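You operate a simulated robot arm through the tools that you are given. There is no shell and no other tool. Be economical: measure what you need, move in short steps, check, and stop when the job is done.

You run a simulated robot arm. Do the job below in one go: nothing can be reset, and whatever is moved stays where it is left.

TASK
Tighten the motor flange crosswise: 1, then 3, then 2 and 4.
Fine: blue key, screws on their marks, key back; the flange reads 0.00.

Only the result counts: the job must be done as asked and must still hold three seconds after the hand-in. Knocking over, shifting, dropping, spilling or breaking anything else fails it.

THE ROBOT
A 6-joint arm with a two-finger parallel gripper, fixed in place. Base frame: the origin is at the foot of the arm, x ahead of it, y to its left, z up; the work surface is at about z = 0.004. Readings come in m, degrees, newtons and seconds.
With the tool pointing down near the work surface it reaches from about 0.14 to 0.58 m from the base axis. Its first joint turns from -66.0 to 66.0 degrees. Payload 2.1 kg.
Tool frame: the origin (TCP) lies between the finger pads and is the grasp point; the fingertips stand 0.03 m ahead of it; z points along the fingers, y is the line along which they close. The gripper opens to 0.094 m. The fingers are 0.028 m wide and 0.01 m thick; the gripper's body (0.05 by 0.096 m) begins 0.055 m behind the TCP.
Orientation is that of the tool frame in the base frame, as a unit quaternion [w, x, y, z]. With the fingers straight down and closing along the base's y, the tool's x points along the base's -x, its y along +y and its z along -z.

THE INTERFACE
- The arm moves only by the tool send_rows. Its argument "series" is a list of rows, each an object (a shift or turn left out is 0, a gripper value left out holds the last) with "travel": the shift along the tool's x, y, z in m, a list of three; "rotation": the turn, a rotation vector about the tool's x, y, z in degrees, a list of three; "fingers": the finger opening in m, from 0 to 0.094. In form: [{"travel": [x, y, z], "rotation": [ax, ay, az], "fingers": fingers}, ...]. A call has 1 to 10 rows; each row is the pose to reach, as a shift and turn from the pose commanded when the call began, along the tool's axes at that moment. A row lasts 0.2 s, in which the tool goes at most 0.05 m and 8.6 degrees; a call with a longer step from one row to the next is refused whole, and so is a gripper value outside its range. Where a pose cannot be reached the arm comes as near as it can. A force on the tool above 40 N (or 10 N above the force at the start of the call, whichever is more), or a blocked arm, ends the call early, and 0.2 s more pass. The fingers move at their own pace (about 0.072 m/s each) and stop on an object; they squeeze with about 44 N. The grip force told is the motor's: it shows also when the fingers shut on nothing. Time passes only in rows, and 0.2 s behind the last, so rows that repeat a pose let the fingers close. It gives the time, the measured TCP pose, the force on the tool (base axes), the opening and the grip force at its end, in the units of the frame above (readings bear some noise), and new pictures: "views" is both (left out), scene, wrist or none.
- Cameras (640 x 400 px; columns grow to the right, rows downward): "scene" is fixed at [0.0544, -0.3791, 0.5054]; the picture's right is [0.76, -0.65, 0.00], its down [-0.29, -0.34, -0.90] and it looks along [0.59, 0.68, -0.45] (base axes); focal length 218 px, centre (320, 200). "wrist" rides on the gripper at [0.076, 0.014, -0.102] in the tool frame; the picture's right is [-0.18, 0.98, 0.00], its down [-0.75, -0.14, -0.64] and it looks along [-0.63, -0.12, 0.77] (tool axes); focal length 243 px, centre (320, 200). There is no depth. A picture from a camera that has moved, and an enlarged one, comes with that camera's place and axes in the base frame and with its lens. The place of the scene camera against the robot may be out by one fixed shift of up to 0.018 m in any direction.
- close_up(camera, box): a new picture of the part [left, top, right, bottom] of that camera's present view, enlarged. No time passes.
- sign_off(): hands the job in; it is judged then, once.

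Go step by step. Nothing tells you positions but the pictures and the camera data: compare them with the known pose of the tool, close in by small moves and look again before you grip or let go. The budget is 120 turns and 170 pictures, counting those below and the enlarged ones. Unless the task says otherwise, let go and move clear before handing in, and close with one line.

The tools are called after "Request:" as name(argument=value, ...) on one line, values as JSON. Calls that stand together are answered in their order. send_rows: Moves the arm, as the interface text tells. Its arguments: {"type":"object","properties":{"series":{"type":"array"},"views":{"type":"string","enum":["both","scene","wrist","none"]}},"required":["series"]} The other tools are called the same way: close_up (camera, box) takes an enlarged picture of a part of a camera's view; sign_off () hands the job in.

At the start:

```text
time_s: 0.0
tcp_pos: [0.3005, 0.0001, 0.4024]
ee_rot: [0.0, 0.0, 1.0, 0.0]
wrist_force: [0.1, -0.7, 0.4]
finger_gap: 0.094
grasp_force: 0.1
```

scene: 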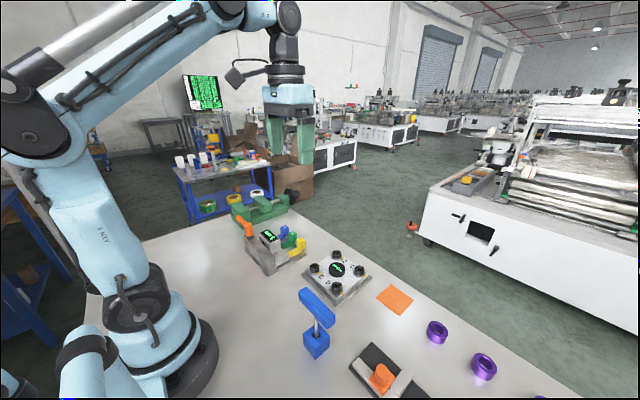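
wrist: 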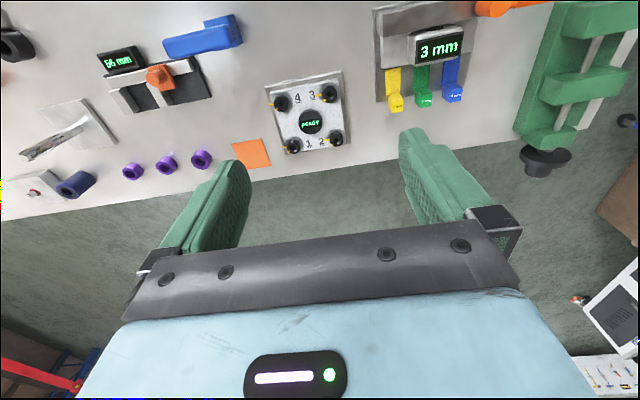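

I see a flange plate with four numbered screws and a display, a rack with yellow, green and blue keys, and other items. I'll take close-ups first.

Request:
close_up(camera="wrist", box=[250, 50, 370, 170])

Request:
close_up(camera="wrist", box=[360, 0, 480, 120])

Request:
close_up(camera="scene", box=[230, 180, 430, 370])

```text
3.33 times, centred on (310, 110) of wrist
camera zoom: at [0.2235, 0.0143, 0.5056], right [0.18, 0.98, 0.0], down [0.75, -0.14, 0.64], along [0.63, -0.12, -0.77], focal length 809 px, centre (353, 500)
```

zoom: 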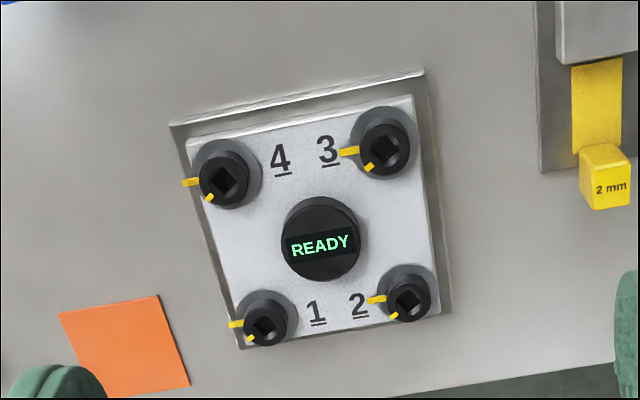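

```text
3.33 times, centred on (420, 60) of wrist
camera zoom: at [0.2235, 0.0143, 0.5056], right [0.18, 0.98, 0.0], down [0.75, -0.14, 0.64], along [0.63, -0.12, -0.77], focal length 809 px, centre (-13, 667)
```

zoom: 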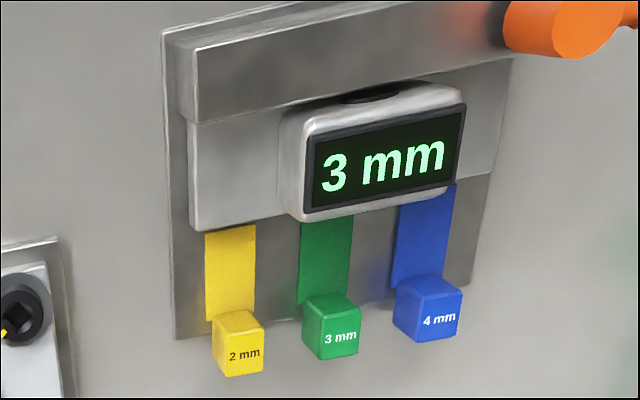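

```text
2.11 times, centred on (330, 275) of scene
camera zoom: at [0.0544, -0.3791, 0.5054], right [0.76, -0.65, 0.0], down [-0.29, -0.34, -0.9], along [0.59, 0.68, -0.45], focal length 460 px, centre (299, 42)
```

zoom: 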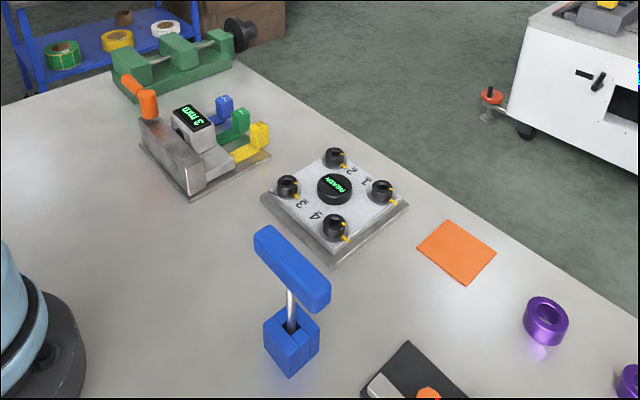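

The blue T-handle stands in a blue block near (0.237, -0.14), with its handle along y. The screws have square sockets. I'll move above the key and yaw about -90°.

Request:
send_rows(series=[{"travel": [0.006, -0.014, 0.008], "rotation": [0, 0, -8.5]}, {"travel": [0.012, -0.028, 0.016], "rotation": [0, 0, -17]}, {"travel": [0.018, -0.042, 0.024], "rotation": [0, 0, -25.5]}, {"travel": [0.025, -0.056, 0.032], "rotation": [0, 0, -34]}, {"travel": [0.031, -0.07, 0.04], "rotation": [0, 0, -42.5]}, {"travel": [0.038, -0.084, 0.048], "rotation": [0, 0, -51]}, {"travel": [0.044, -0.098, 0.056], "rotation": [0, 0, -59.5]}, {"travel": [0.05, -0.112, 0.064], "rotation": [0, 0, -68]}, {"travel": [0.057, -0.126, 0.072], "rotation": [0, 0, -76.5]}, {"travel": [0.063, -0.14, 0.08], "rotation": [0, 0, -85]}])

```text
time_s: 2.2
tcp_pos: [0.2371, -0.1403, 0.3228]
ee_rot: [0.001, -0.676, 0.737, 0.001]
wrist_force: [-0.7, -0.3, -0.2]
finger_gap: 0.094
grasp_force: 0.0
camera wrist: at [0.2156, -0.2146, 0.425], right [-0.96, 0.27, 0.0], down [0.2, 0.74, 0.64], along [0.17, 0.62, -0.77], focal length 243 px, centre (320, 200)
```

scene: 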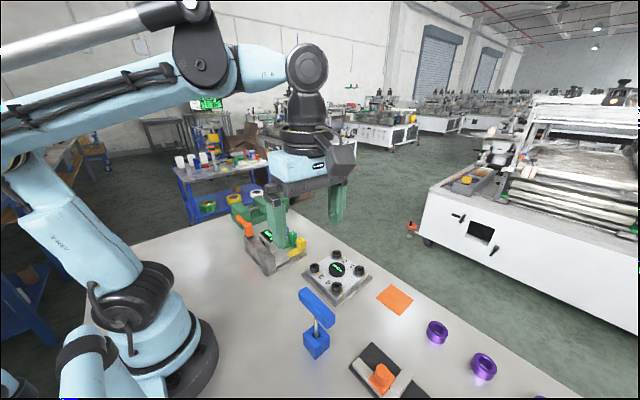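
wrist: 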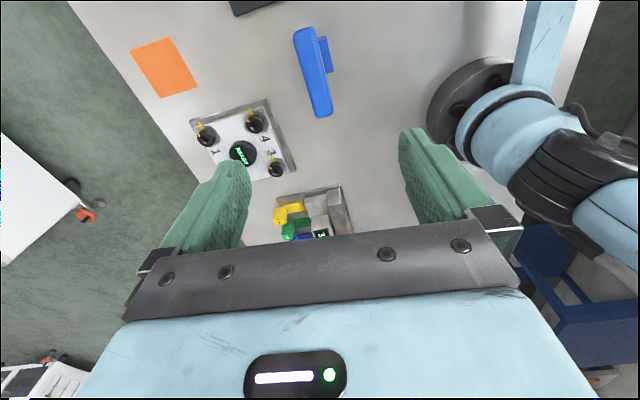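

The handle centre is near (0.241, -0.147, ~0.11), along y. I'll lower partway, finish the yaw and look again.

Request:
send_rows(series=[{"travel": [0.003, -0.002, 0.04], "rotation": [0, 0, -2.5]}, {"travel": [0.0066, -0.0046, 0.08], "rotation": [0, 0, -5]}, {"travel": [0.0066, -0.0046, 0.12], "rotation": [0, 0, -5]}])

Request:
close_up(camera="wrist", box=[220, 0, 420, 170])

Request:
close_up(camera="scene", box=[270, 260, 370, 370])

```text
time_s: 3.0
tcp_pos: [0.2405, -0.1454, 0.2006]
ee_rot: [0.0, 0.708, -0.706, -0.001]
wrist_force: [-0.5, -0.3, 0.7]
finger_gap: 0.094
grasp_force: 0.1
camera wrist: at [0.2258, -0.2213, 0.3034], right [-0.98, 0.18, 0.0], down [0.14, 0.75, 0.64], along [0.12, 0.63, -0.77], focal length 243 px, centre (320, 200)
```

scene: 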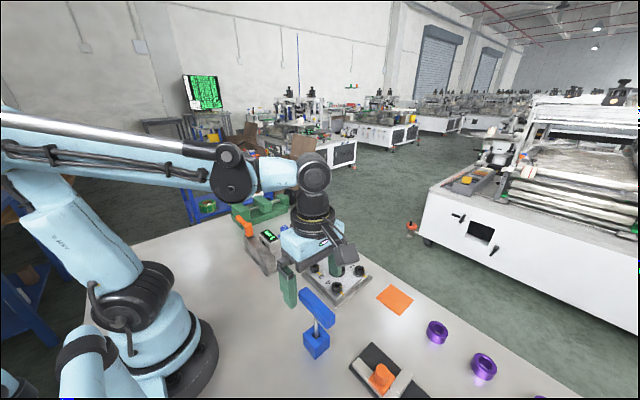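
wrist: 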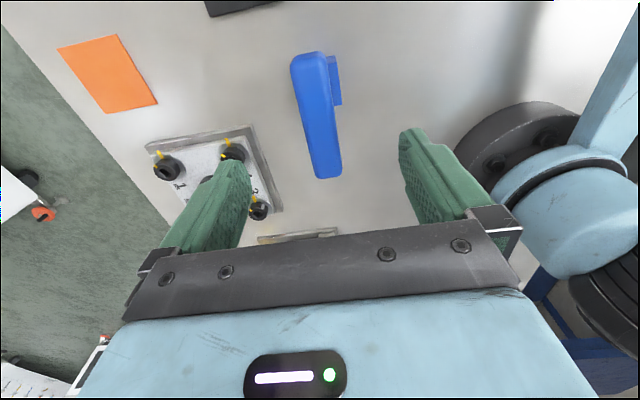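

```text
2.35 times, centred on (320, 85) of wrist
camera zoom: at [0.2258, -0.2213, 0.3034], right [-0.98, 0.18, 0.0], down [0.14, 0.75, 0.64], along [0.12, 0.63, -0.77], focal length 571 px, centre (320, 471)
```

zoom: 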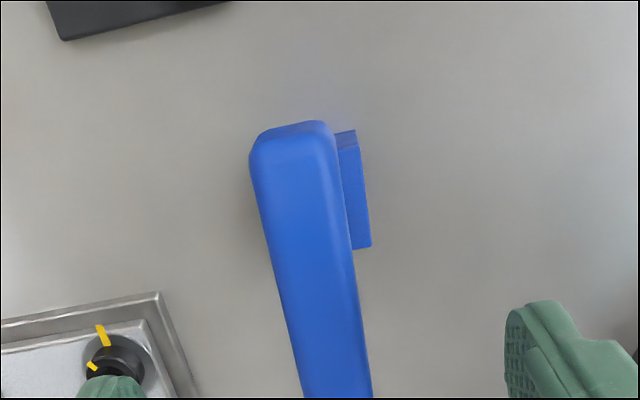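

```text
3.64 times, centred on (320, 315) of scene
camera zoom: at [0.0544, -0.3791, 0.5054], right [0.76, -0.65, 0.0], down [-0.29, -0.34, -0.9], along [0.59, 0.68, -0.45], focal length 794 px, centre (320, -218)
```

zoom: 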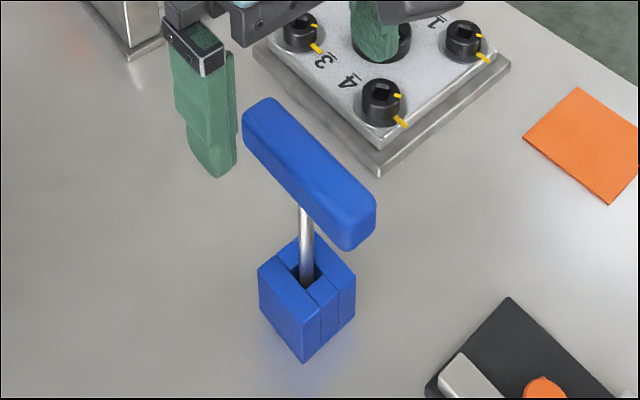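

Triangulating the wrist views puts the handle at about z 0.135, centred near (0.2385, -0.152) and turned about 3°. I'll align to that, lower a bit, and check.

Request:
send_rows(series=[{"travel": [0.0066, 0.0015, 0.02], "rotation": [0, 0, 2.5]}, {"travel": [0.0066, 0.0015, 0.035], "rotation": [0, 0, 2.5]}])

Request:
close_up(camera="scene", box=[270, 230, 370, 340])

```text
time_s: 3.6
tcp_pos: [0.2388, -0.1531, 0.1668]
ee_rot: [0.0, -0.691, 0.723, 0.0]
wrist_force: [0.1, 0.3, 0.7]
finger_gap: 0.0941
grasp_force: 0.1
camera wrist: at [0.2211, -0.228, 0.2693], right [-0.97, 0.23, 0.0], down [0.17, 0.75, 0.64], along [0.15, 0.63, -0.77], focal length 243 px, centre (320, 200)
```

scene: 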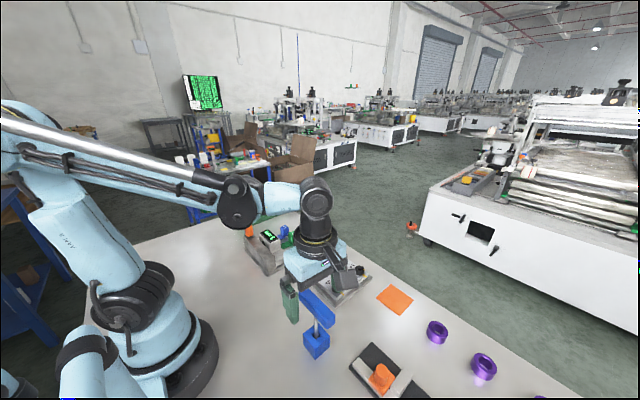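
wrist: 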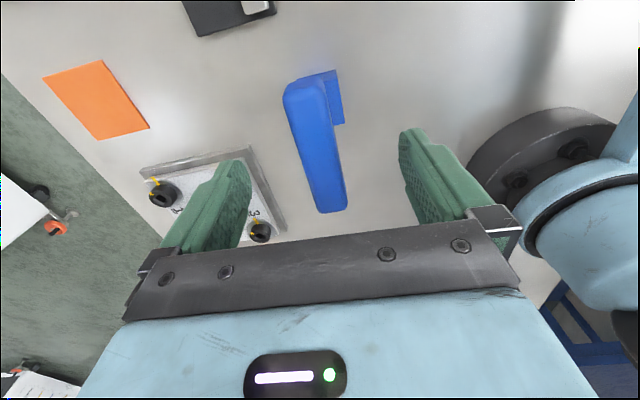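

```text
3.64 times, centred on (320, 285) of scene
camera zoom: at [0.0544, -0.3791, 0.5054], right [0.76, -0.65, 0.0], down [-0.29, -0.34, -0.9], along [0.59, 0.68, -0.45], focal length 794 px, centre (320, -109)
```

zoom: 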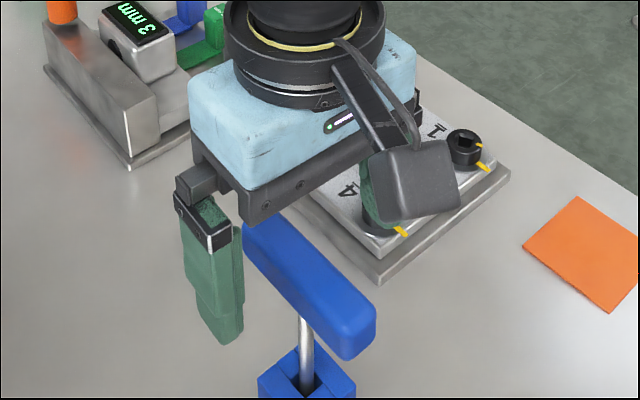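

The handle is confirmed at about (0.2375, -0.154), top near z 0.14. I'll lower so the pads straddle it.

Request:
send_rows(series=[{"travel": [0.001, 0.001, 0.018], "rotation": [0, 0, 1]}, {"travel": [0.001, 0.001, 0.036], "rotation": [0, 0, 1]}, {"travel": [0.001, 0.001, 0.036], "rotation": [0, 0, 1], "fingers": 0.05}])

Request:
close_up(camera="scene", box=[270, 230, 370, 340])

```text
time_s: 4.4
tcp_pos: [0.2381, -0.1549, 0.1317]
ee_rot: [0.0, -0.685, 0.729, 0.0]
wrist_force: [-0.8, -1.1, 0.2]
finger_gap: 0.05
grasp_force: 0.4
camera wrist: at [0.219, -0.2296, 0.2335], right [-0.97, 0.24, 0.0], down [0.19, 0.74, 0.64], along [0.16, 0.62, -0.77], focal length 243 px, centre (320, 200)
```

scene: 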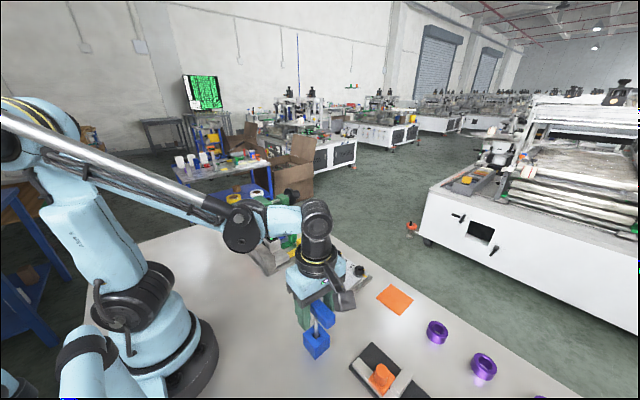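
wrist: 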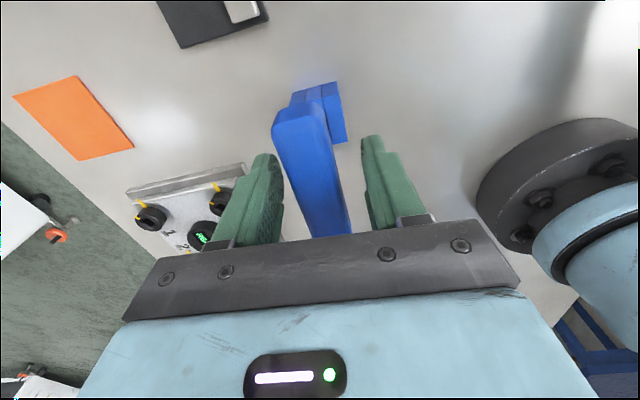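

```text
3.64 times, centred on (320, 285) of scene
camera zoom: at [0.0544, -0.3791, 0.5054], right [0.76, -0.65, 0.0], down [-0.29, -0.34, -0.9], along [0.59, 0.68, -0.45], focal length 794 px, centre (320, -109)
```

zoom: 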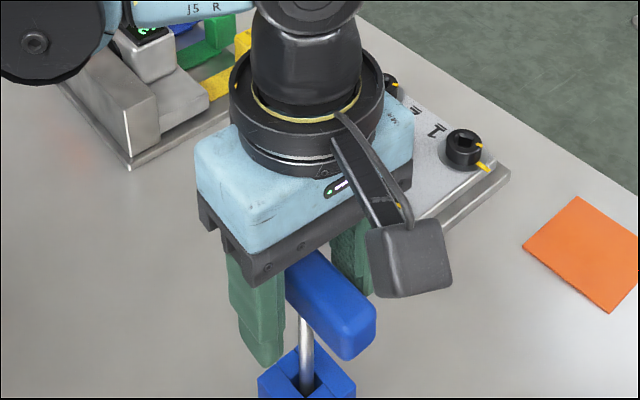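

The pads straddle the handle evenly. Closing now.

Request:
send_rows(series=[{"fingers": 0.02}, {"fingers": 0.01}, {"fingers": 0.0}, {"fingers": 0.0}])

Request:
close_up(camera="scene", box=[270, 260, 370, 370])

```text
time_s: 5.4
tcp_pos: [0.2395, -0.1542, 0.1303]
ee_rot: [0.0, -0.685, 0.729, 0.0]
wrist_force: [0.5, -0.2, 0.2]
finger_gap: 0.0277
grasp_force: 44.2
camera wrist: at [0.2191, -0.2296, 0.2337], right [-0.97, 0.24, 0.0], down [0.19, 0.74, 0.64], along [0.16, 0.62, -0.77], focal length 243 px, centre (320, 200)
```

scene: 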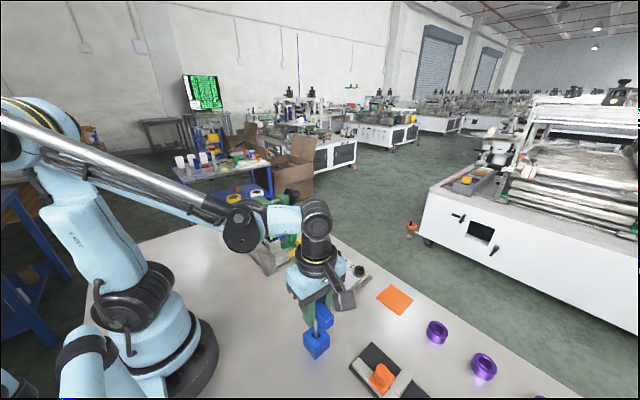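
wrist: 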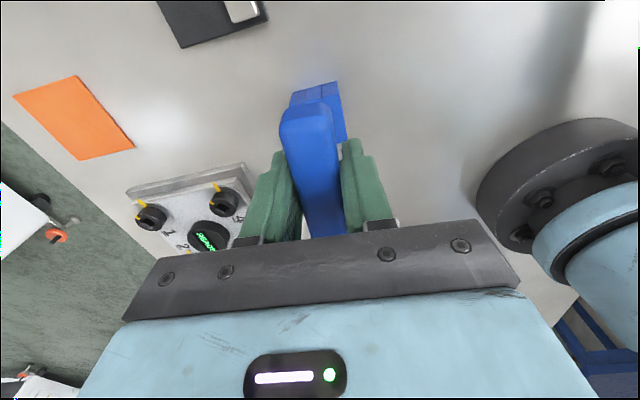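

```text
3.64 times, centred on (320, 315) of scene
camera zoom: at [0.0544, -0.3791, 0.5054], right [0.76, -0.65, 0.0], down [-0.29, -0.34, -0.9], along [0.59, 0.68, -0.45], focal length 794 px, centre (320, -218)
```

zoom: 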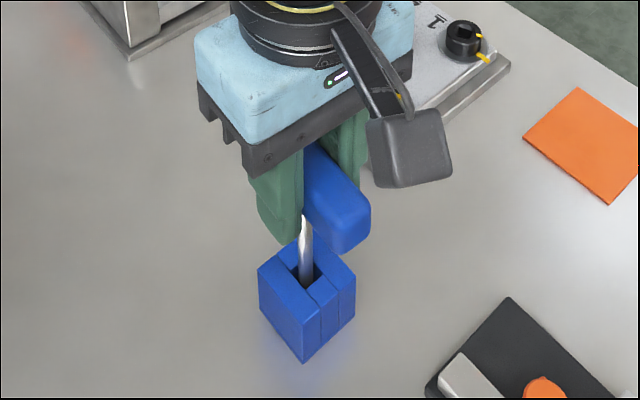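

The handle is gripped (gap 0.0277). I'm lifting straight up.

Request:
send_rows(series=[{"travel": [0, 0, -0.01]}, {"travel": [0, 0, -0.025]}, {"travel": [0, 0, -0.05]}, {"travel": [0, 0, -0.08]}, {"travel": [0, 0, -0.12]}, {"travel": [0, 0, -0.12]}])

Request:
close_up(camera="scene", box=[260, 240, 380, 370])

Request:
close_up(camera="wrist", box=[120, 60, 360, 260])

```text
time_s: 6.8
tcp_pos: [0.2439, -0.1552, 0.253]
ee_rot: [0.0, -0.685, 0.729, 0.0]
wrist_force: [0.9, 0.1, -1.2]
finger_gap: 0.0276
grasp_force: 44.1
camera wrist: at [0.223, -0.2302, 0.3557], right [-0.97, 0.24, 0.0], down [0.19, 0.74, 0.64], along [0.16, 0.62, -0.77], focal length 243 px, centre (320, 200)
```

scene: 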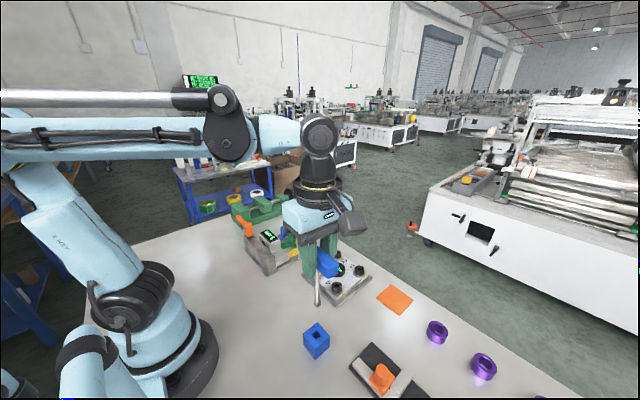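
wrist: 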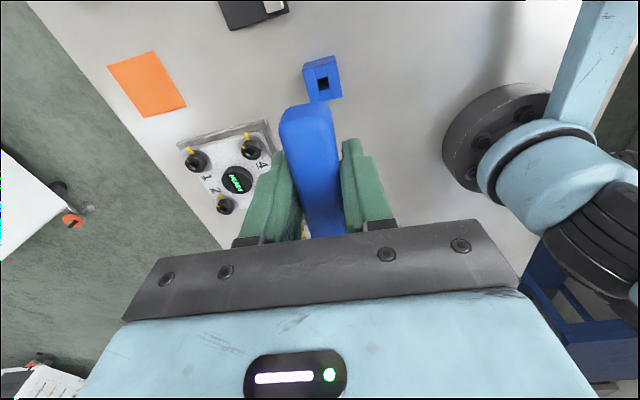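

```text
3.08 times, centred on (320, 305) of scene
camera zoom: at [0.0544, -0.3791, 0.5054], right [0.76, -0.65, 0.0], down [-0.29, -0.34, -0.9], along [0.59, 0.68, -0.45], focal length 672 px, centre (320, -123)
```

zoom: 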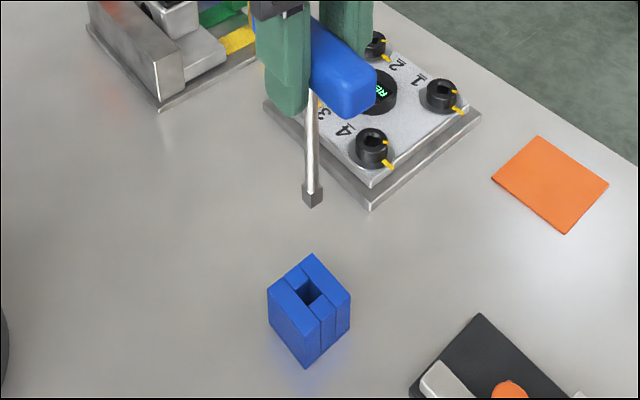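

```text
2.00 times, centred on (240, 160) of wrist
camera zoom: at [0.223, -0.2302, 0.3557], right [-0.97, 0.24, 0.0], down [0.19, 0.74, 0.64], along [0.16, 0.62, -0.77], focal length 485 px, centre (480, 280)
```

zoom: 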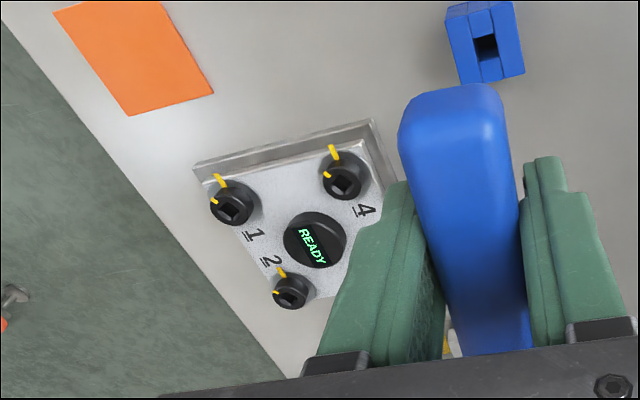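

The key is in hand, with a square tip under the TCP. I need the socket angles, so I'll zoom hard on the screws from here.

Request:
close_up(camera="wrist", box=[180, 135, 216, 175])

Request:
close_up(camera="wrist", box=[233, 127, 273, 167])

Request:
close_up(camera="wrist", box=[205, 185, 245, 225])

Request:
close_up(camera="wrist", box=[297, 57, 347, 107])

```text
10.00 times, centred on (198, 155) of wrist
camera zoom: at [0.223, -0.2302, 0.3557], right [-0.97, 0.24, 0.0], down [0.19, 0.74, 0.64], along [0.16, 0.62, -0.77], focal length 2426 px, centre (1540, 650)
```

zoom: 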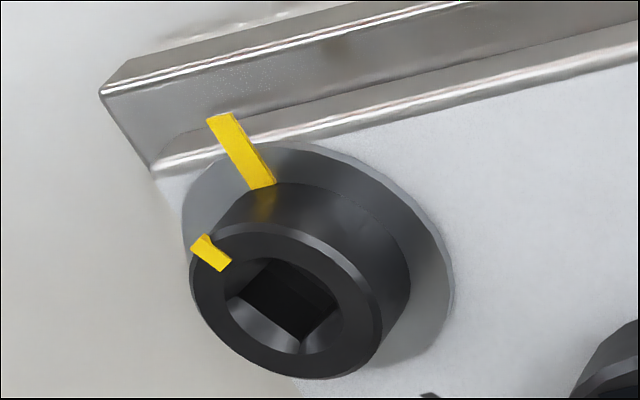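

```text
10.00 times, centred on (253, 147) of wrist
camera zoom: at [0.223, -0.2302, 0.3557], right [-0.97, 0.24, 0.0], down [0.19, 0.74, 0.64], along [0.16, 0.62, -0.77], focal length 2426 px, centre (990, 730)
```

zoom: 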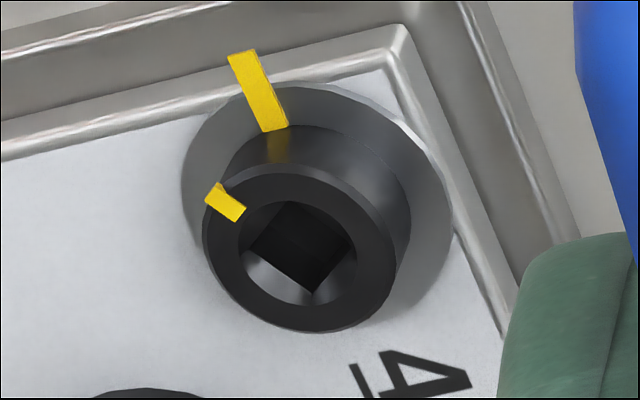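

```text
10.00 times, centred on (225, 205) of wrist
camera zoom: at [0.223, -0.2302, 0.3557], right [-0.97, 0.24, 0.0], down [0.19, 0.74, 0.64], along [0.16, 0.62, -0.77], focal length 2426 px, centre (1270, 150)
```

zoom: 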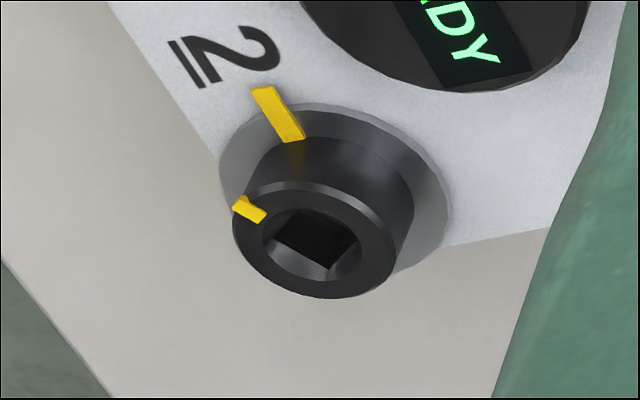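

```text
8.00 times, centred on (322, 82) of wrist
camera zoom: at [0.223, -0.2302, 0.3557], right [-0.97, 0.24, 0.0], down [0.19, 0.74, 0.64], along [0.16, 0.62, -0.77], focal length 1941 px, centre (304, 1144)
```

zoom: 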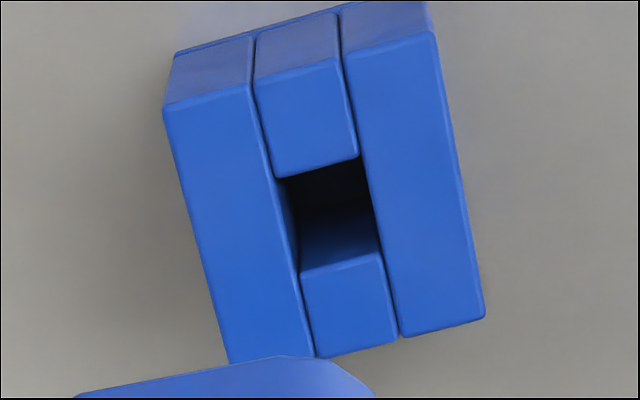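

All four square sockets sit near z≈0.039 and their pointers are about 35° counter-clockwise of the marks. The positions are 1 (0.455,-0.087), 2 (0.455,0.005), 3 (0.363,0.006) and 4 (0.364,-0.088). I'll carry the key above screw 1 with the handle at about 35°.

Request:
send_rows(series=[{"travel": [-0.01, -0.026, 0], "rotation": [0, 0, 6.5]}, {"travel": [-0.02, -0.052, 0], "rotation": [0, 0, 13]}, {"travel": [-0.03, -0.078, 0], "rotation": [0, 0, 19.5]}, {"travel": [-0.04, -0.104, 0], "rotation": [0, 0, 26]}, {"travel": [-0.05, -0.13, 0], "rotation": [0, 0, 32.5]}, {"travel": [-0.06, -0.156, 0], "rotation": [0, 0, 39]}, {"travel": [-0.07, -0.182, 0], "rotation": [0, 0, 45.5]}, {"travel": [-0.081, -0.2068, 0.02], "rotation": [0, 0, 51.5]}, {"travel": [-0.081, -0.2068, 0.053], "rotation": [0, 0, 51.5]}, {"travel": [-0.081, -0.2068, 0.053], "rotation": [0, 0, 51.5]}])

Request:
close_up(camera="scene", box=[330, 235, 390, 285])

```text
time_s: 9.0
tcp_pos: [0.4484, -0.0867, 0.1996]
ee_rot: [0.0, -0.299, 0.954, 0.0]
wrist_force: [-0.2, -0.9, -1.2]
finger_gap: 0.0277
grasp_force: 44.2
camera wrist: at [0.3772, -0.1187, 0.3012], right [-0.41, 0.91, 0.0], down [0.7, 0.32, 0.64], along [0.59, 0.26, -0.77], focal length 243 px, centre (320, 200)
```

scene: 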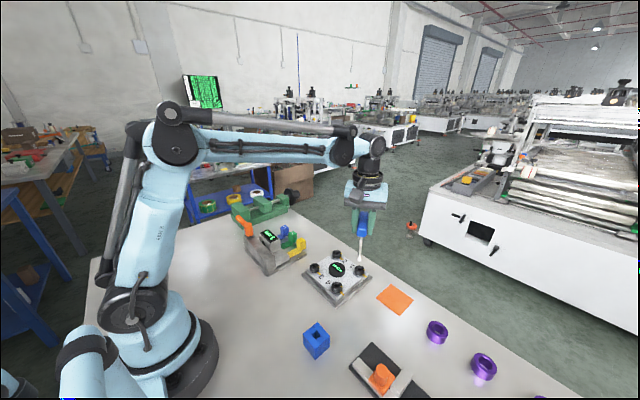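
wrist: 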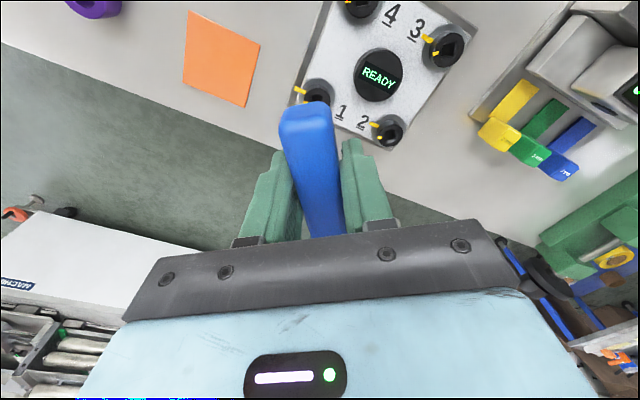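

```text
8.00 times, centred on (360, 260) of scene
camera zoom: at [0.0544, -0.3791, 0.5054], right [0.76, -0.65, 0.0], down [-0.29, -0.34, -0.9], along [0.59, 0.68, -0.45], focal length 1746 px, centre (0, -280)
```

zoom: 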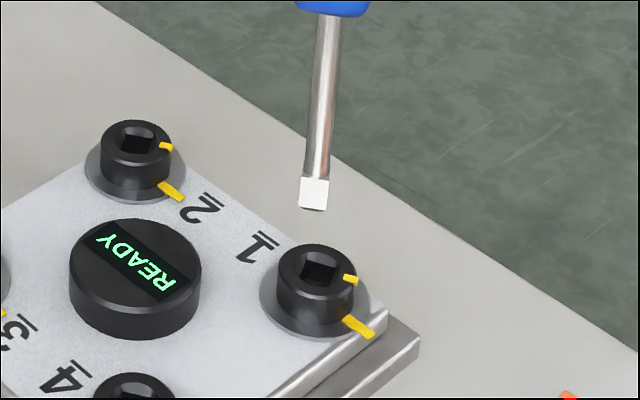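

The TCP reads about 7 mm short in x, and the tip sits about 0.127 m below it. I'll correct by +7 mm in x, lower a little and check the alignment in the scene view.

Request:
send_rows(series=[{"travel": [-0.0057, -0.0044, 0.007]}, {"travel": [-0.0057, -0.0044, 0.015]}, {"travel": [-0.0057, -0.0044, 0.015]}], views="wrist")

Request:
close_up(camera="scene", box=[345, 245, 375, 285])

Request:
close_up(camera="wrist", box=[270, 60, 390, 160])

```text
time_s: 9.8
tcp_pos: [0.4559, -0.0861, 0.1821]
ee_rot: [0.0, -0.301, 0.954, 0.0]
wrist_force: [0.6, -0.7, -1.2]
finger_gap: 0.0274
grasp_force: 43.7
camera wrist: at [0.3851, -0.1186, 0.2853], right [-0.41, 0.91, 0.0], down [0.7, 0.32, 0.64], along [0.59, 0.27, -0.77], focal length 243 px, centre (320, 200)
```

wrist: 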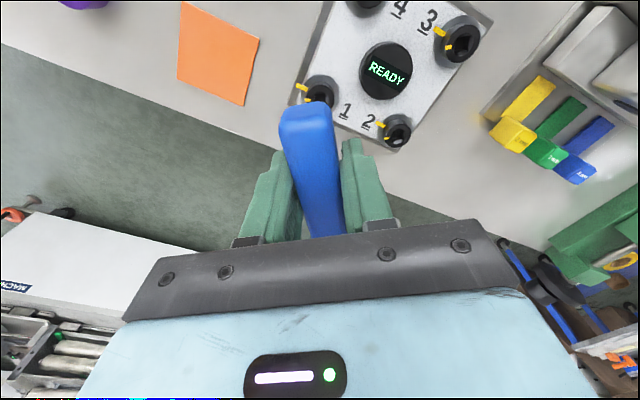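

```text
10.00 times, centred on (360, 265) of scene
camera zoom: at [0.0544, -0.3791, 0.5054], right [0.76, -0.65, 0.0], down [-0.29, -0.34, -0.9], along [0.59, 0.68, -0.45], focal length 2182 px, centre (-80, -450)
```

zoom: 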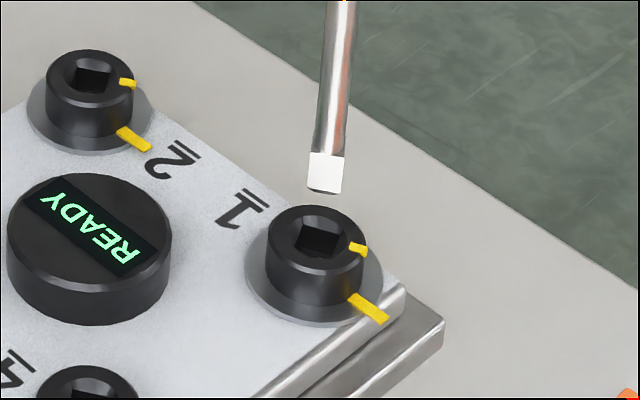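

```text
4.00 times, centred on (330, 110) of wrist
camera zoom: at [0.3851, -0.1186, 0.2853], right [-0.41, 0.91, 0.0], down [0.7, 0.32, 0.64], along [0.59, 0.27, -0.77], focal length 970 px, centre (280, 560)
```

zoom: 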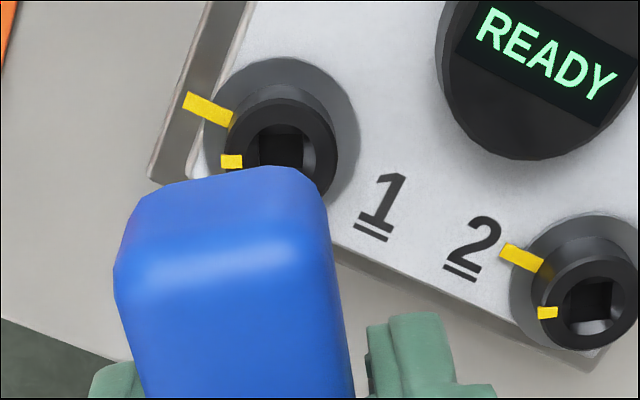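

The tip is near the socket line. I'll zoom tighter to compare the angle and lateral alignment.

Request:
close_up(camera="scene", box=[354, 252, 370, 276])

Request:
close_up(camera="wrist", box=[380, 110, 410, 150])

```text
16.00 times, centred on (362, 264) of scene
camera zoom: at [0.0544, -0.3791, 0.5054], right [0.76, -0.65, 0.0], down [-0.29, -0.34, -0.9], along [0.59, 0.68, -0.45], focal length 3492 px, centre (-352, -824)
```

zoom: 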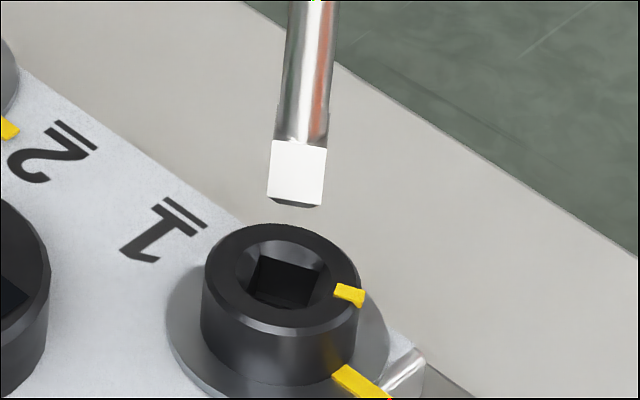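

```text
10.00 times, centred on (395, 130) of wrist
camera zoom: at [0.3851, -0.1186, 0.2853], right [-0.41, 0.91, 0.0], down [0.7, 0.32, 0.64], along [0.59, 0.27, -0.77], focal length 2426 px, centre (-430, 900)
```

zoom: 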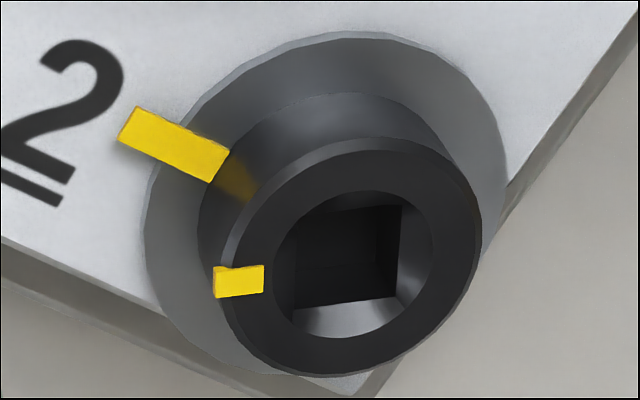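

The tip is laterally aligned with socket 1 to within about 0.5 mm, and the square angle matches to within about 3°. I'll descend gently to engage.

Request:
send_rows(series=[{"travel": [0, 0, 0.006]}, {"travel": [0, 0, 0.012]}, {"travel": [0, 0, 0.016]}, {"travel": [0, 0, 0.019]}, {"travel": [0, 0, 0.019]}], views="none")

Request:
close_up(camera="scene", box=[352, 250, 372, 278])

```text
time_s: 10.8
tcp_pos: [0.4568, -0.0857, 0.168]
ee_rot: [0.001, -0.3, 0.954, 0.001]
wrist_force: [0.3, -0.4, 6.3]
finger_gap: 0.0279
grasp_force: 44.1
stopped in row 4: the force on the tool passed its limit (the readings are from after the stop); the commanded pose is now the measured one
```

```text
14.29 times, centred on (362, 264) of scene
camera zoom: at [0.0543, -0.3791, 0.5054], right [0.76, -0.65, 0.0], down [-0.29, -0.34, -0.9], along [0.59, 0.68, -0.45], focal length 3118 px, centre (-280, -714)
```

zoom: 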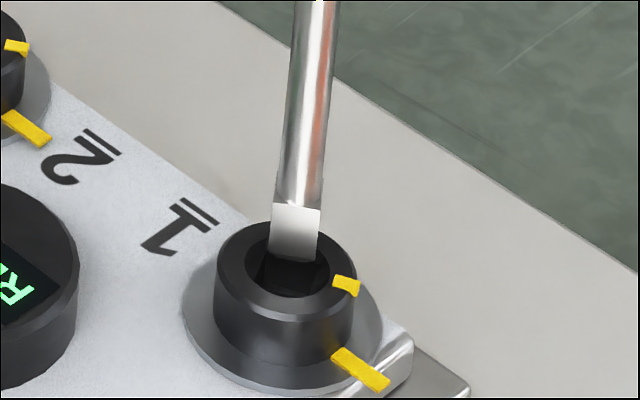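

The tip touched the far rim: it's about 7 mm too far along the handle direction, so the shaft is offset from the TCP along the handle. I'll lift, shift back along tool x and recheck.

Request:
send_rows(series=[{"travel": [0, 0, -0.012]}, {"travel": [0.0065, 0.001, -0.012]}, {"travel": [0.0065, 0.001, -0.012]}], views="none")

Request:
close_up(camera="scene", box=[352, 250, 372, 278])

```text
time_s: 11.6
tcp_pos: [0.4513, -0.0894, 0.1801]
ee_rot: [0.001, -0.3, 0.954, 0.0]
wrist_force: [-0.1, 0.5, -0.9]
finger_gap: 0.0277
grasp_force: 44.3
```

```text
14.29 times, centred on (362, 264) of scene
camera zoom: at [0.0544, -0.3791, 0.5054], right [0.76, -0.65, 0.0], down [-0.29, -0.34, -0.9], along [0.59, 0.68, -0.45], focal length 3118 px, centre (-280, -714)
```

zoom: 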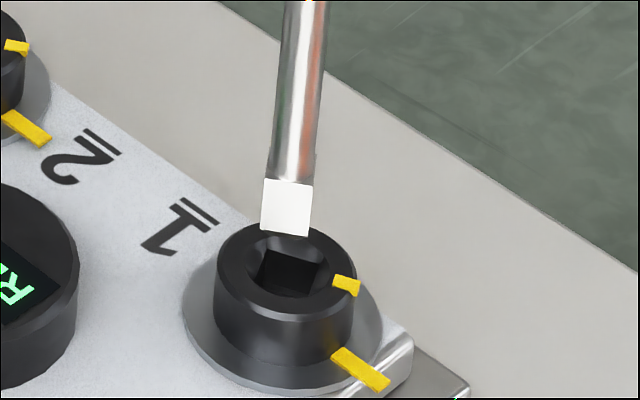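

Nearly there. The socket looks a few degrees clockwise of the key, so I'll zoom in for precise angles.

Request:
close_up(camera="scene", box=[355, 260, 365, 274])

```text
16.00 times, centred on (360, 267) of scene
camera zoom: at [0.0544, -0.3791, 0.5054], right [0.76, -0.65, 0.0], down [-0.29, -0.34, -0.9], along [0.59, 0.68, -0.45], focal length 3492 px, centre (-320, -872)
```

zoom: 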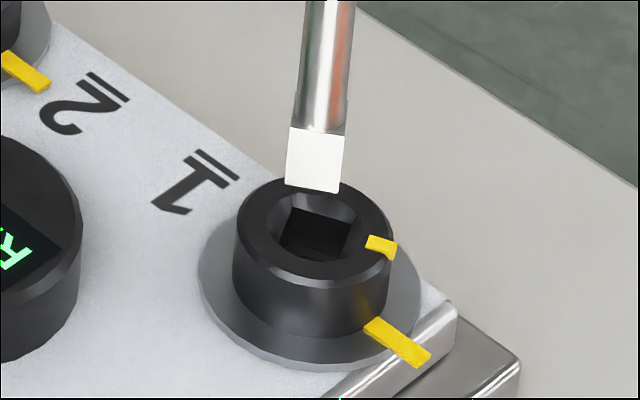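

I'll turn 5° clockwise, shift about 2 mm, and descend again.

Request:
send_rows(series=[{"travel": [0.002, -0.0006, 0], "rotation": [0, 0, 5]}, {"travel": [0.002, -0.0006, 0.006], "rotation": [0, 0, 5]}, {"travel": [0.002, -0.0006, 0.011], "rotation": [0, 0, 5]}, {"travel": [0.002, -0.0006, 0.014], "rotation": [0, 0, 5]}, {"travel": [0.002, -0.0006, 0.017], "rotation": [0, 0, 5]}, {"travel": [0.002, -0.0006, 0.02], "rotation": [0, 0, 5]}], views="none")

Request:
close_up(camera="scene", box=[355, 260, 365, 274])

```text
time_s: 12.7
tcp_pos: [0.4485, -0.0898, 0.1694]
ee_rot: [0.0, -0.257, 0.966, 0.0]
wrist_force: [0.8, 1.0, 9.1]
finger_gap: 0.0274
grasp_force: 44.0
stopped in row 5: the force on the tool passed its limit (the readings are from after the stop); the commanded pose is now the measured one
```

```text
16.00 times, centred on (360, 267) of scene
camera zoom: at [0.0543, -0.3791, 0.5054], right [0.76, -0.65, 0.0], down [-0.29, -0.34, -0.9], along [0.59, 0.68, -0.45], focal length 3492 px, centre (-320, -872)
```

zoom: 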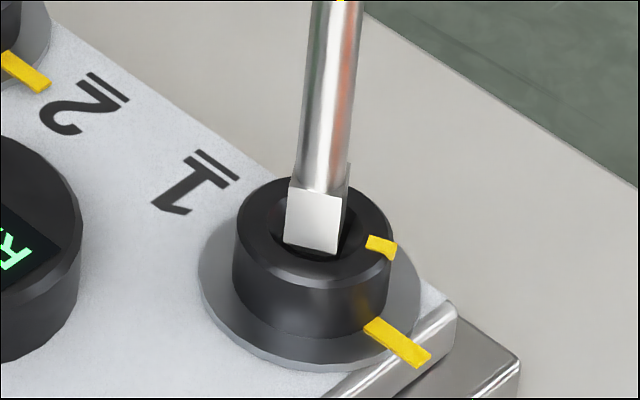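

Very close: the tip is sitting on the chamfer, still a few degrees counter-clockwise. I'll lift 2 mm, turn 4° more clockwise, nudge and retry.

Request:
send_rows(series=[{"travel": [0, 0, -0.002]}, {"travel": [-0.0004, 0.0009, -0.002], "rotation": [0, 0, 4.5]}, {"travel": [-0.0004, 0.0009, 0.001], "rotation": [0, 0, 4.5]}, {"travel": [-0.0004, 0.0009, 0.003], "rotation": [0, 0, 4.5]}, {"travel": [-0.0004, 0.0009, 0.005], "rotation": [0, 0, 4.5]}, {"travel": [-0.0004, 0.0009, 0.007], "rotation": [0, 0, 4.5]}], views="none")

Request:
close_up(camera="scene", box=[355, 260, 365, 274])

```text
time_s: 13.6
tcp_pos: [0.449, -0.0901, 0.1673]
ee_rot: [0.0, -0.22, 0.975, 0.0]
wrist_force: [-0.4, 0.5, 8.5]
finger_gap: 0.0277
grasp_force: 44.1
stopped in row 4: the force on the tool passed its limit (the readings are from after the stop); the commanded pose is now the measured one
```

```text
16.00 times, centred on (360, 267) of scene
camera zoom: at [0.0543, -0.3791, 0.5054], right [0.76, -0.65, 0.0], down [-0.29, -0.34, -0.9], along [0.59, 0.68, -0.45], focal length 3492 px, centre (-320, -872)
```

zoom: 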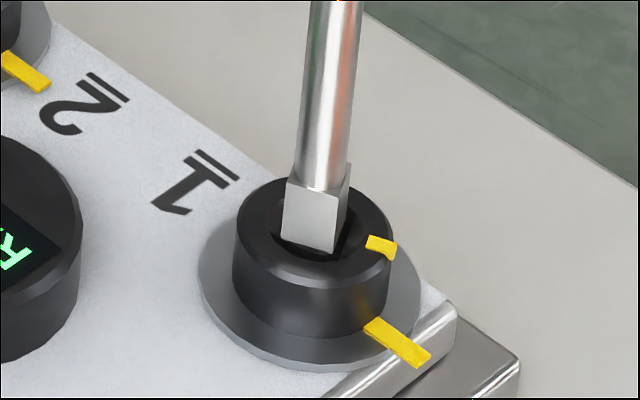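

The angle now matches and the tip sits just in the chamfer. I'll press lightly and search with small wiggles.

Request:
send_rows(series=[{"travel": [0, 0, 0.0008]}, {"travel": [0.0007, 0, 0.001]}, {"travel": [0.0012, 0, 0.001]}, {"travel": [0.0012, 0.0006, 0.001]}, {"travel": [0.0006, 0.0006, 0.001]}, {"travel": [0, 0.0006, 0.001]}, {"travel": [-0.0006, 0, 0.001]}, {"travel": [0, -0.0006, 0.001]}, {"travel": [0.0008, -0.0006, 0.001]}, {"travel": [0.0005, 0, 0.0015]}], views="none")

Request:
close_up(camera="scene", box=[355, 260, 365, 274])

```text
time_s: 14.6
tcp_pos: [0.4487, -0.0906, 0.167]
ee_rot: [0.001, -0.22, 0.975, 0.001]
wrist_force: [-0.3, 0.7, 7.5]
finger_gap: 0.0275
grasp_force: 44.1
stopped in row 4: the force on the tool passed its limit (the readings are from after the stop); the commanded pose is now the measured one
```

```text
16.00 times, centred on (360, 267) of scene
camera zoom: at [0.0543, -0.3791, 0.5054], right [0.76, -0.65, 0.0], down [-0.29, -0.34, -0.9], along [0.59, 0.68, -0.45], focal length 3492 px, centre (-320, -872)
```

zoom: 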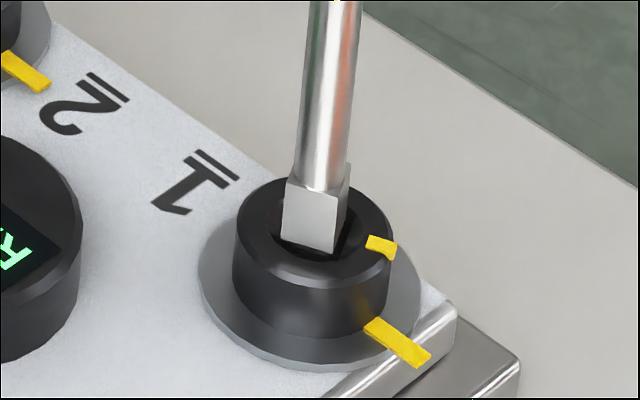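

The contact is stiff, so I'll use a very light press and slide in a small spiral.

Request:
send_rows(series=[{"travel": [0, 0, 0.0002]}, {"travel": [0.0005, 0, 0.0003]}, {"travel": [0.0005, 0.0005, 0.0004]}, {"travel": [0, 0.0005, 0.0004]}, {"travel": [-0.0005, 0.0005, 0.0004]}, {"travel": [-0.0005, 0, 0.0004]}, {"travel": [-0.0005, -0.0005, 0.0005]}, {"travel": [0, -0.0005, 0.0005]}, {"travel": [0.0005, -0.0005, 0.0005]}, {"travel": [0.001, -0.0005, 0.0005]}], views="none")

```text
time_s: 16.4
tcp_pos: [0.449, -0.0914, 0.1655]
ee_rot: [0.001, -0.22, 0.975, 0.0]
wrist_force: [-0.4, 0.2, 8.0]
finger_gap: 0.0278
grasp_force: 43.5
stopped in row 9: the force on the tool passed its limit (the readings are from after the stop); the commanded pose is now the measured one
```

Z dropped about 1.5 mm and then something blocked, possibly because the tip caught in the square. I'll look.

Request:
close_up(camera="scene", box=[355, 260, 365, 274])

Request:
send_rows(series=[{"travel": [0, 0, 0.001]}, {"travel": [0, 0, 0.002]}, {"travel": [0, 0, 0.003]}], views="none")

```text
16.00 times, centred on (360, 267) of scene
camera zoom: at [0.0543, -0.3791, 0.5054], right [0.76, -0.65, 0.0], down [-0.29, -0.34, -0.9], along [0.59, 0.68, -0.45], focal length 3492 px, centre (-320, -872)
```

zoom: 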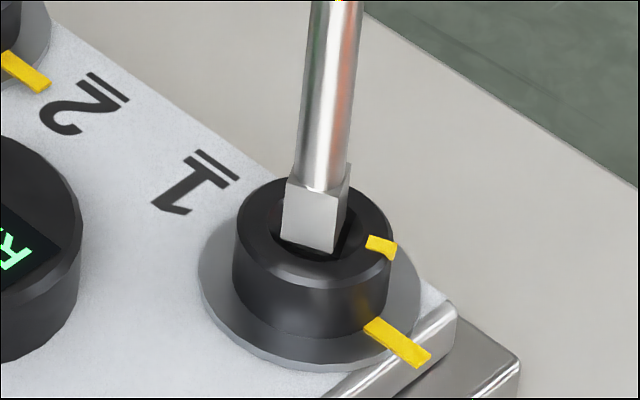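

```text
time_s: 17.0
tcp_pos: [0.4491, -0.0895, 0.1664]
ee_rot: [0.0, -0.221, 0.975, 0.001]
wrist_force: [0.5, -0.1, 7.7]
finger_gap: 0.0276
grasp_force: 44.4
stopped in row 2: the force on the tool passed its limit (the readings are from after the stop); the commanded pose is now the measured one
```

By the image the tip is centred within about 0.3 mm at the rim plane, so the fit is tight. I'll lift 1 mm and retry with small rotation and position variations.

Request:
send_rows(series=[{"travel": [0, 0, -0.0012]}, {"travel": [0.0003, 0, -0.0012], "rotation": [0, 0, 2]}, {"travel": [0.0003, 0, 0], "rotation": [0, 0, 2]}, {"travel": [0.0003, 0, 0.0003], "rotation": [0, 0, 2]}, {"travel": [0.0003, 0, 0.0004], "rotation": [0, 0, 0]}, {"travel": [0.0003, 0, 0.0004], "rotation": [0, 0, -2]}, {"travel": [0.0003, 0, 0.0004], "rotation": [0, 0, -4]}, {"travel": [0.0003, 0, 0.001], "rotation": [0, 0, -4]}, {"travel": [0.0003, 0, 0.0025], "rotation": [0, 0, -4]}], views="none")

Request:
close_up(camera="scene", box=[355, 260, 365, 274])

```text
time_s: 18.9
tcp_pos: [0.448, -0.0908, 0.1667]
ee_rot: [0.0, -0.254, 0.967, 0.0]
wrist_force: [0.6, 0.7, 7.1]
finger_gap: 0.0277
grasp_force: 43.7
stopped in row 9: the force on the tool passed its limit (the readings are from after the stop); the commanded pose is now the measured one
```

```text
16.00 times, centred on (360, 267) of scene
camera zoom: at [0.0543, -0.3791, 0.5054], right [0.76, -0.65, 0.0], down [-0.29, -0.34, -0.9], along [0.59, 0.68, -0.45], focal length 3492 px, centre (-320, -872)
```

zoom: 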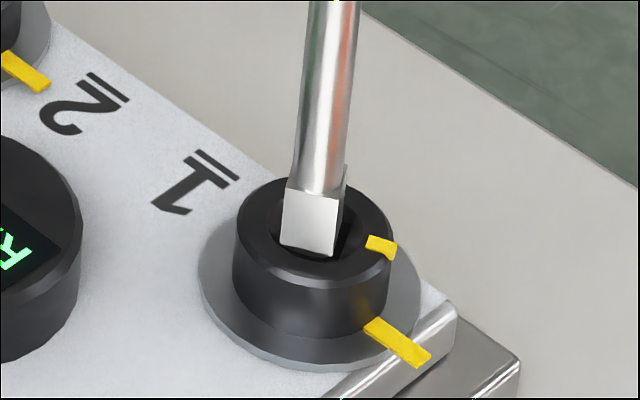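

I'll check whether the key has slipped in the grip: lift 6 mm and take both views, plus a tip close-up.

Request:
send_rows(series=[{"travel": [0, 0, -0.003]}, {"travel": [0, 0, -0.006], "rotation": [0, 0, 4]}, {"travel": [0, 0, -0.006], "rotation": [0, 0, 4]}], views="wrist")

Request:
close_up(camera="scene", box=[355, 260, 365, 274])

Request:
close_up(camera="scene", box=[340, 200, 390, 270])

Request:
close_up(camera="wrist", box=[280, 60, 360, 110])

```text
time_s: 19.7
tcp_pos: [0.449, -0.0904, 0.1734]
ee_rot: [0.0, -0.22, 0.975, 0.001]
wrist_force: [-1.2, -0.3, -1.7]
finger_gap: 0.0277
grasp_force: 44.3
camera wrist: at [0.3727, -0.1103, 0.2747], right [-0.26, 0.97, 0.0], down [0.74, 0.2, 0.64], along [0.62, 0.16, -0.77], focal length 243 px, centre (320, 200)
```

wrist: 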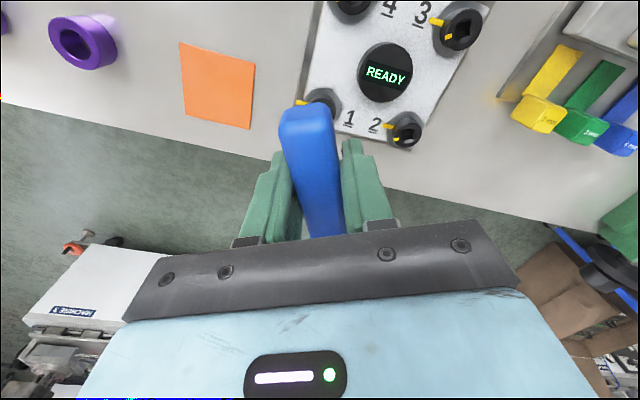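

```text
16.00 times, centred on (360, 267) of scene
camera zoom: at [0.0544, -0.3791, 0.5054], right [0.76, -0.65, 0.0], down [-0.29, -0.34, -0.9], along [0.59, 0.68, -0.45], focal length 3492 px, centre (-320, -872)
```

zoom: 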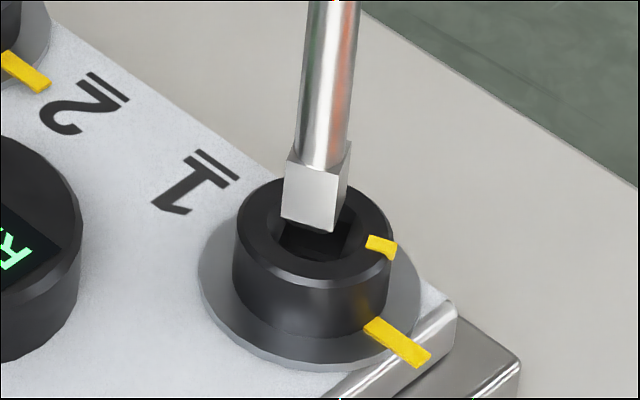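

```text
5.71 times, centred on (365, 235) of scene
camera zoom: at [0.0544, -0.3791, 0.5054], right [0.76, -0.65, 0.0], down [-0.29, -0.34, -0.9], along [0.59, 0.68, -0.45], focal length 1247 px, centre (63, 0)
```

zoom: 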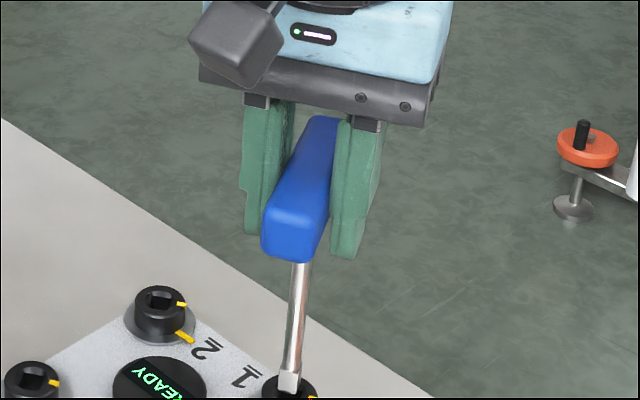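

```text
8.00 times, centred on (320, 85) of wrist
camera zoom: at [0.3727, -0.1103, 0.2747], right [-0.26, 0.97, 0.0], down [0.74, 0.2, 0.64], along [0.62, 0.16, -0.77], focal length 1941 px, centre (320, 1120)
```

zoom: 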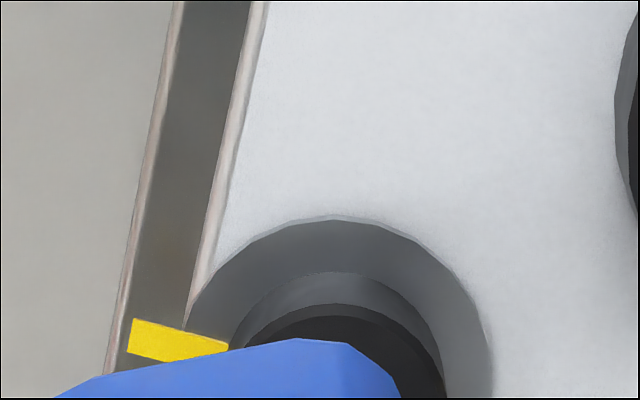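

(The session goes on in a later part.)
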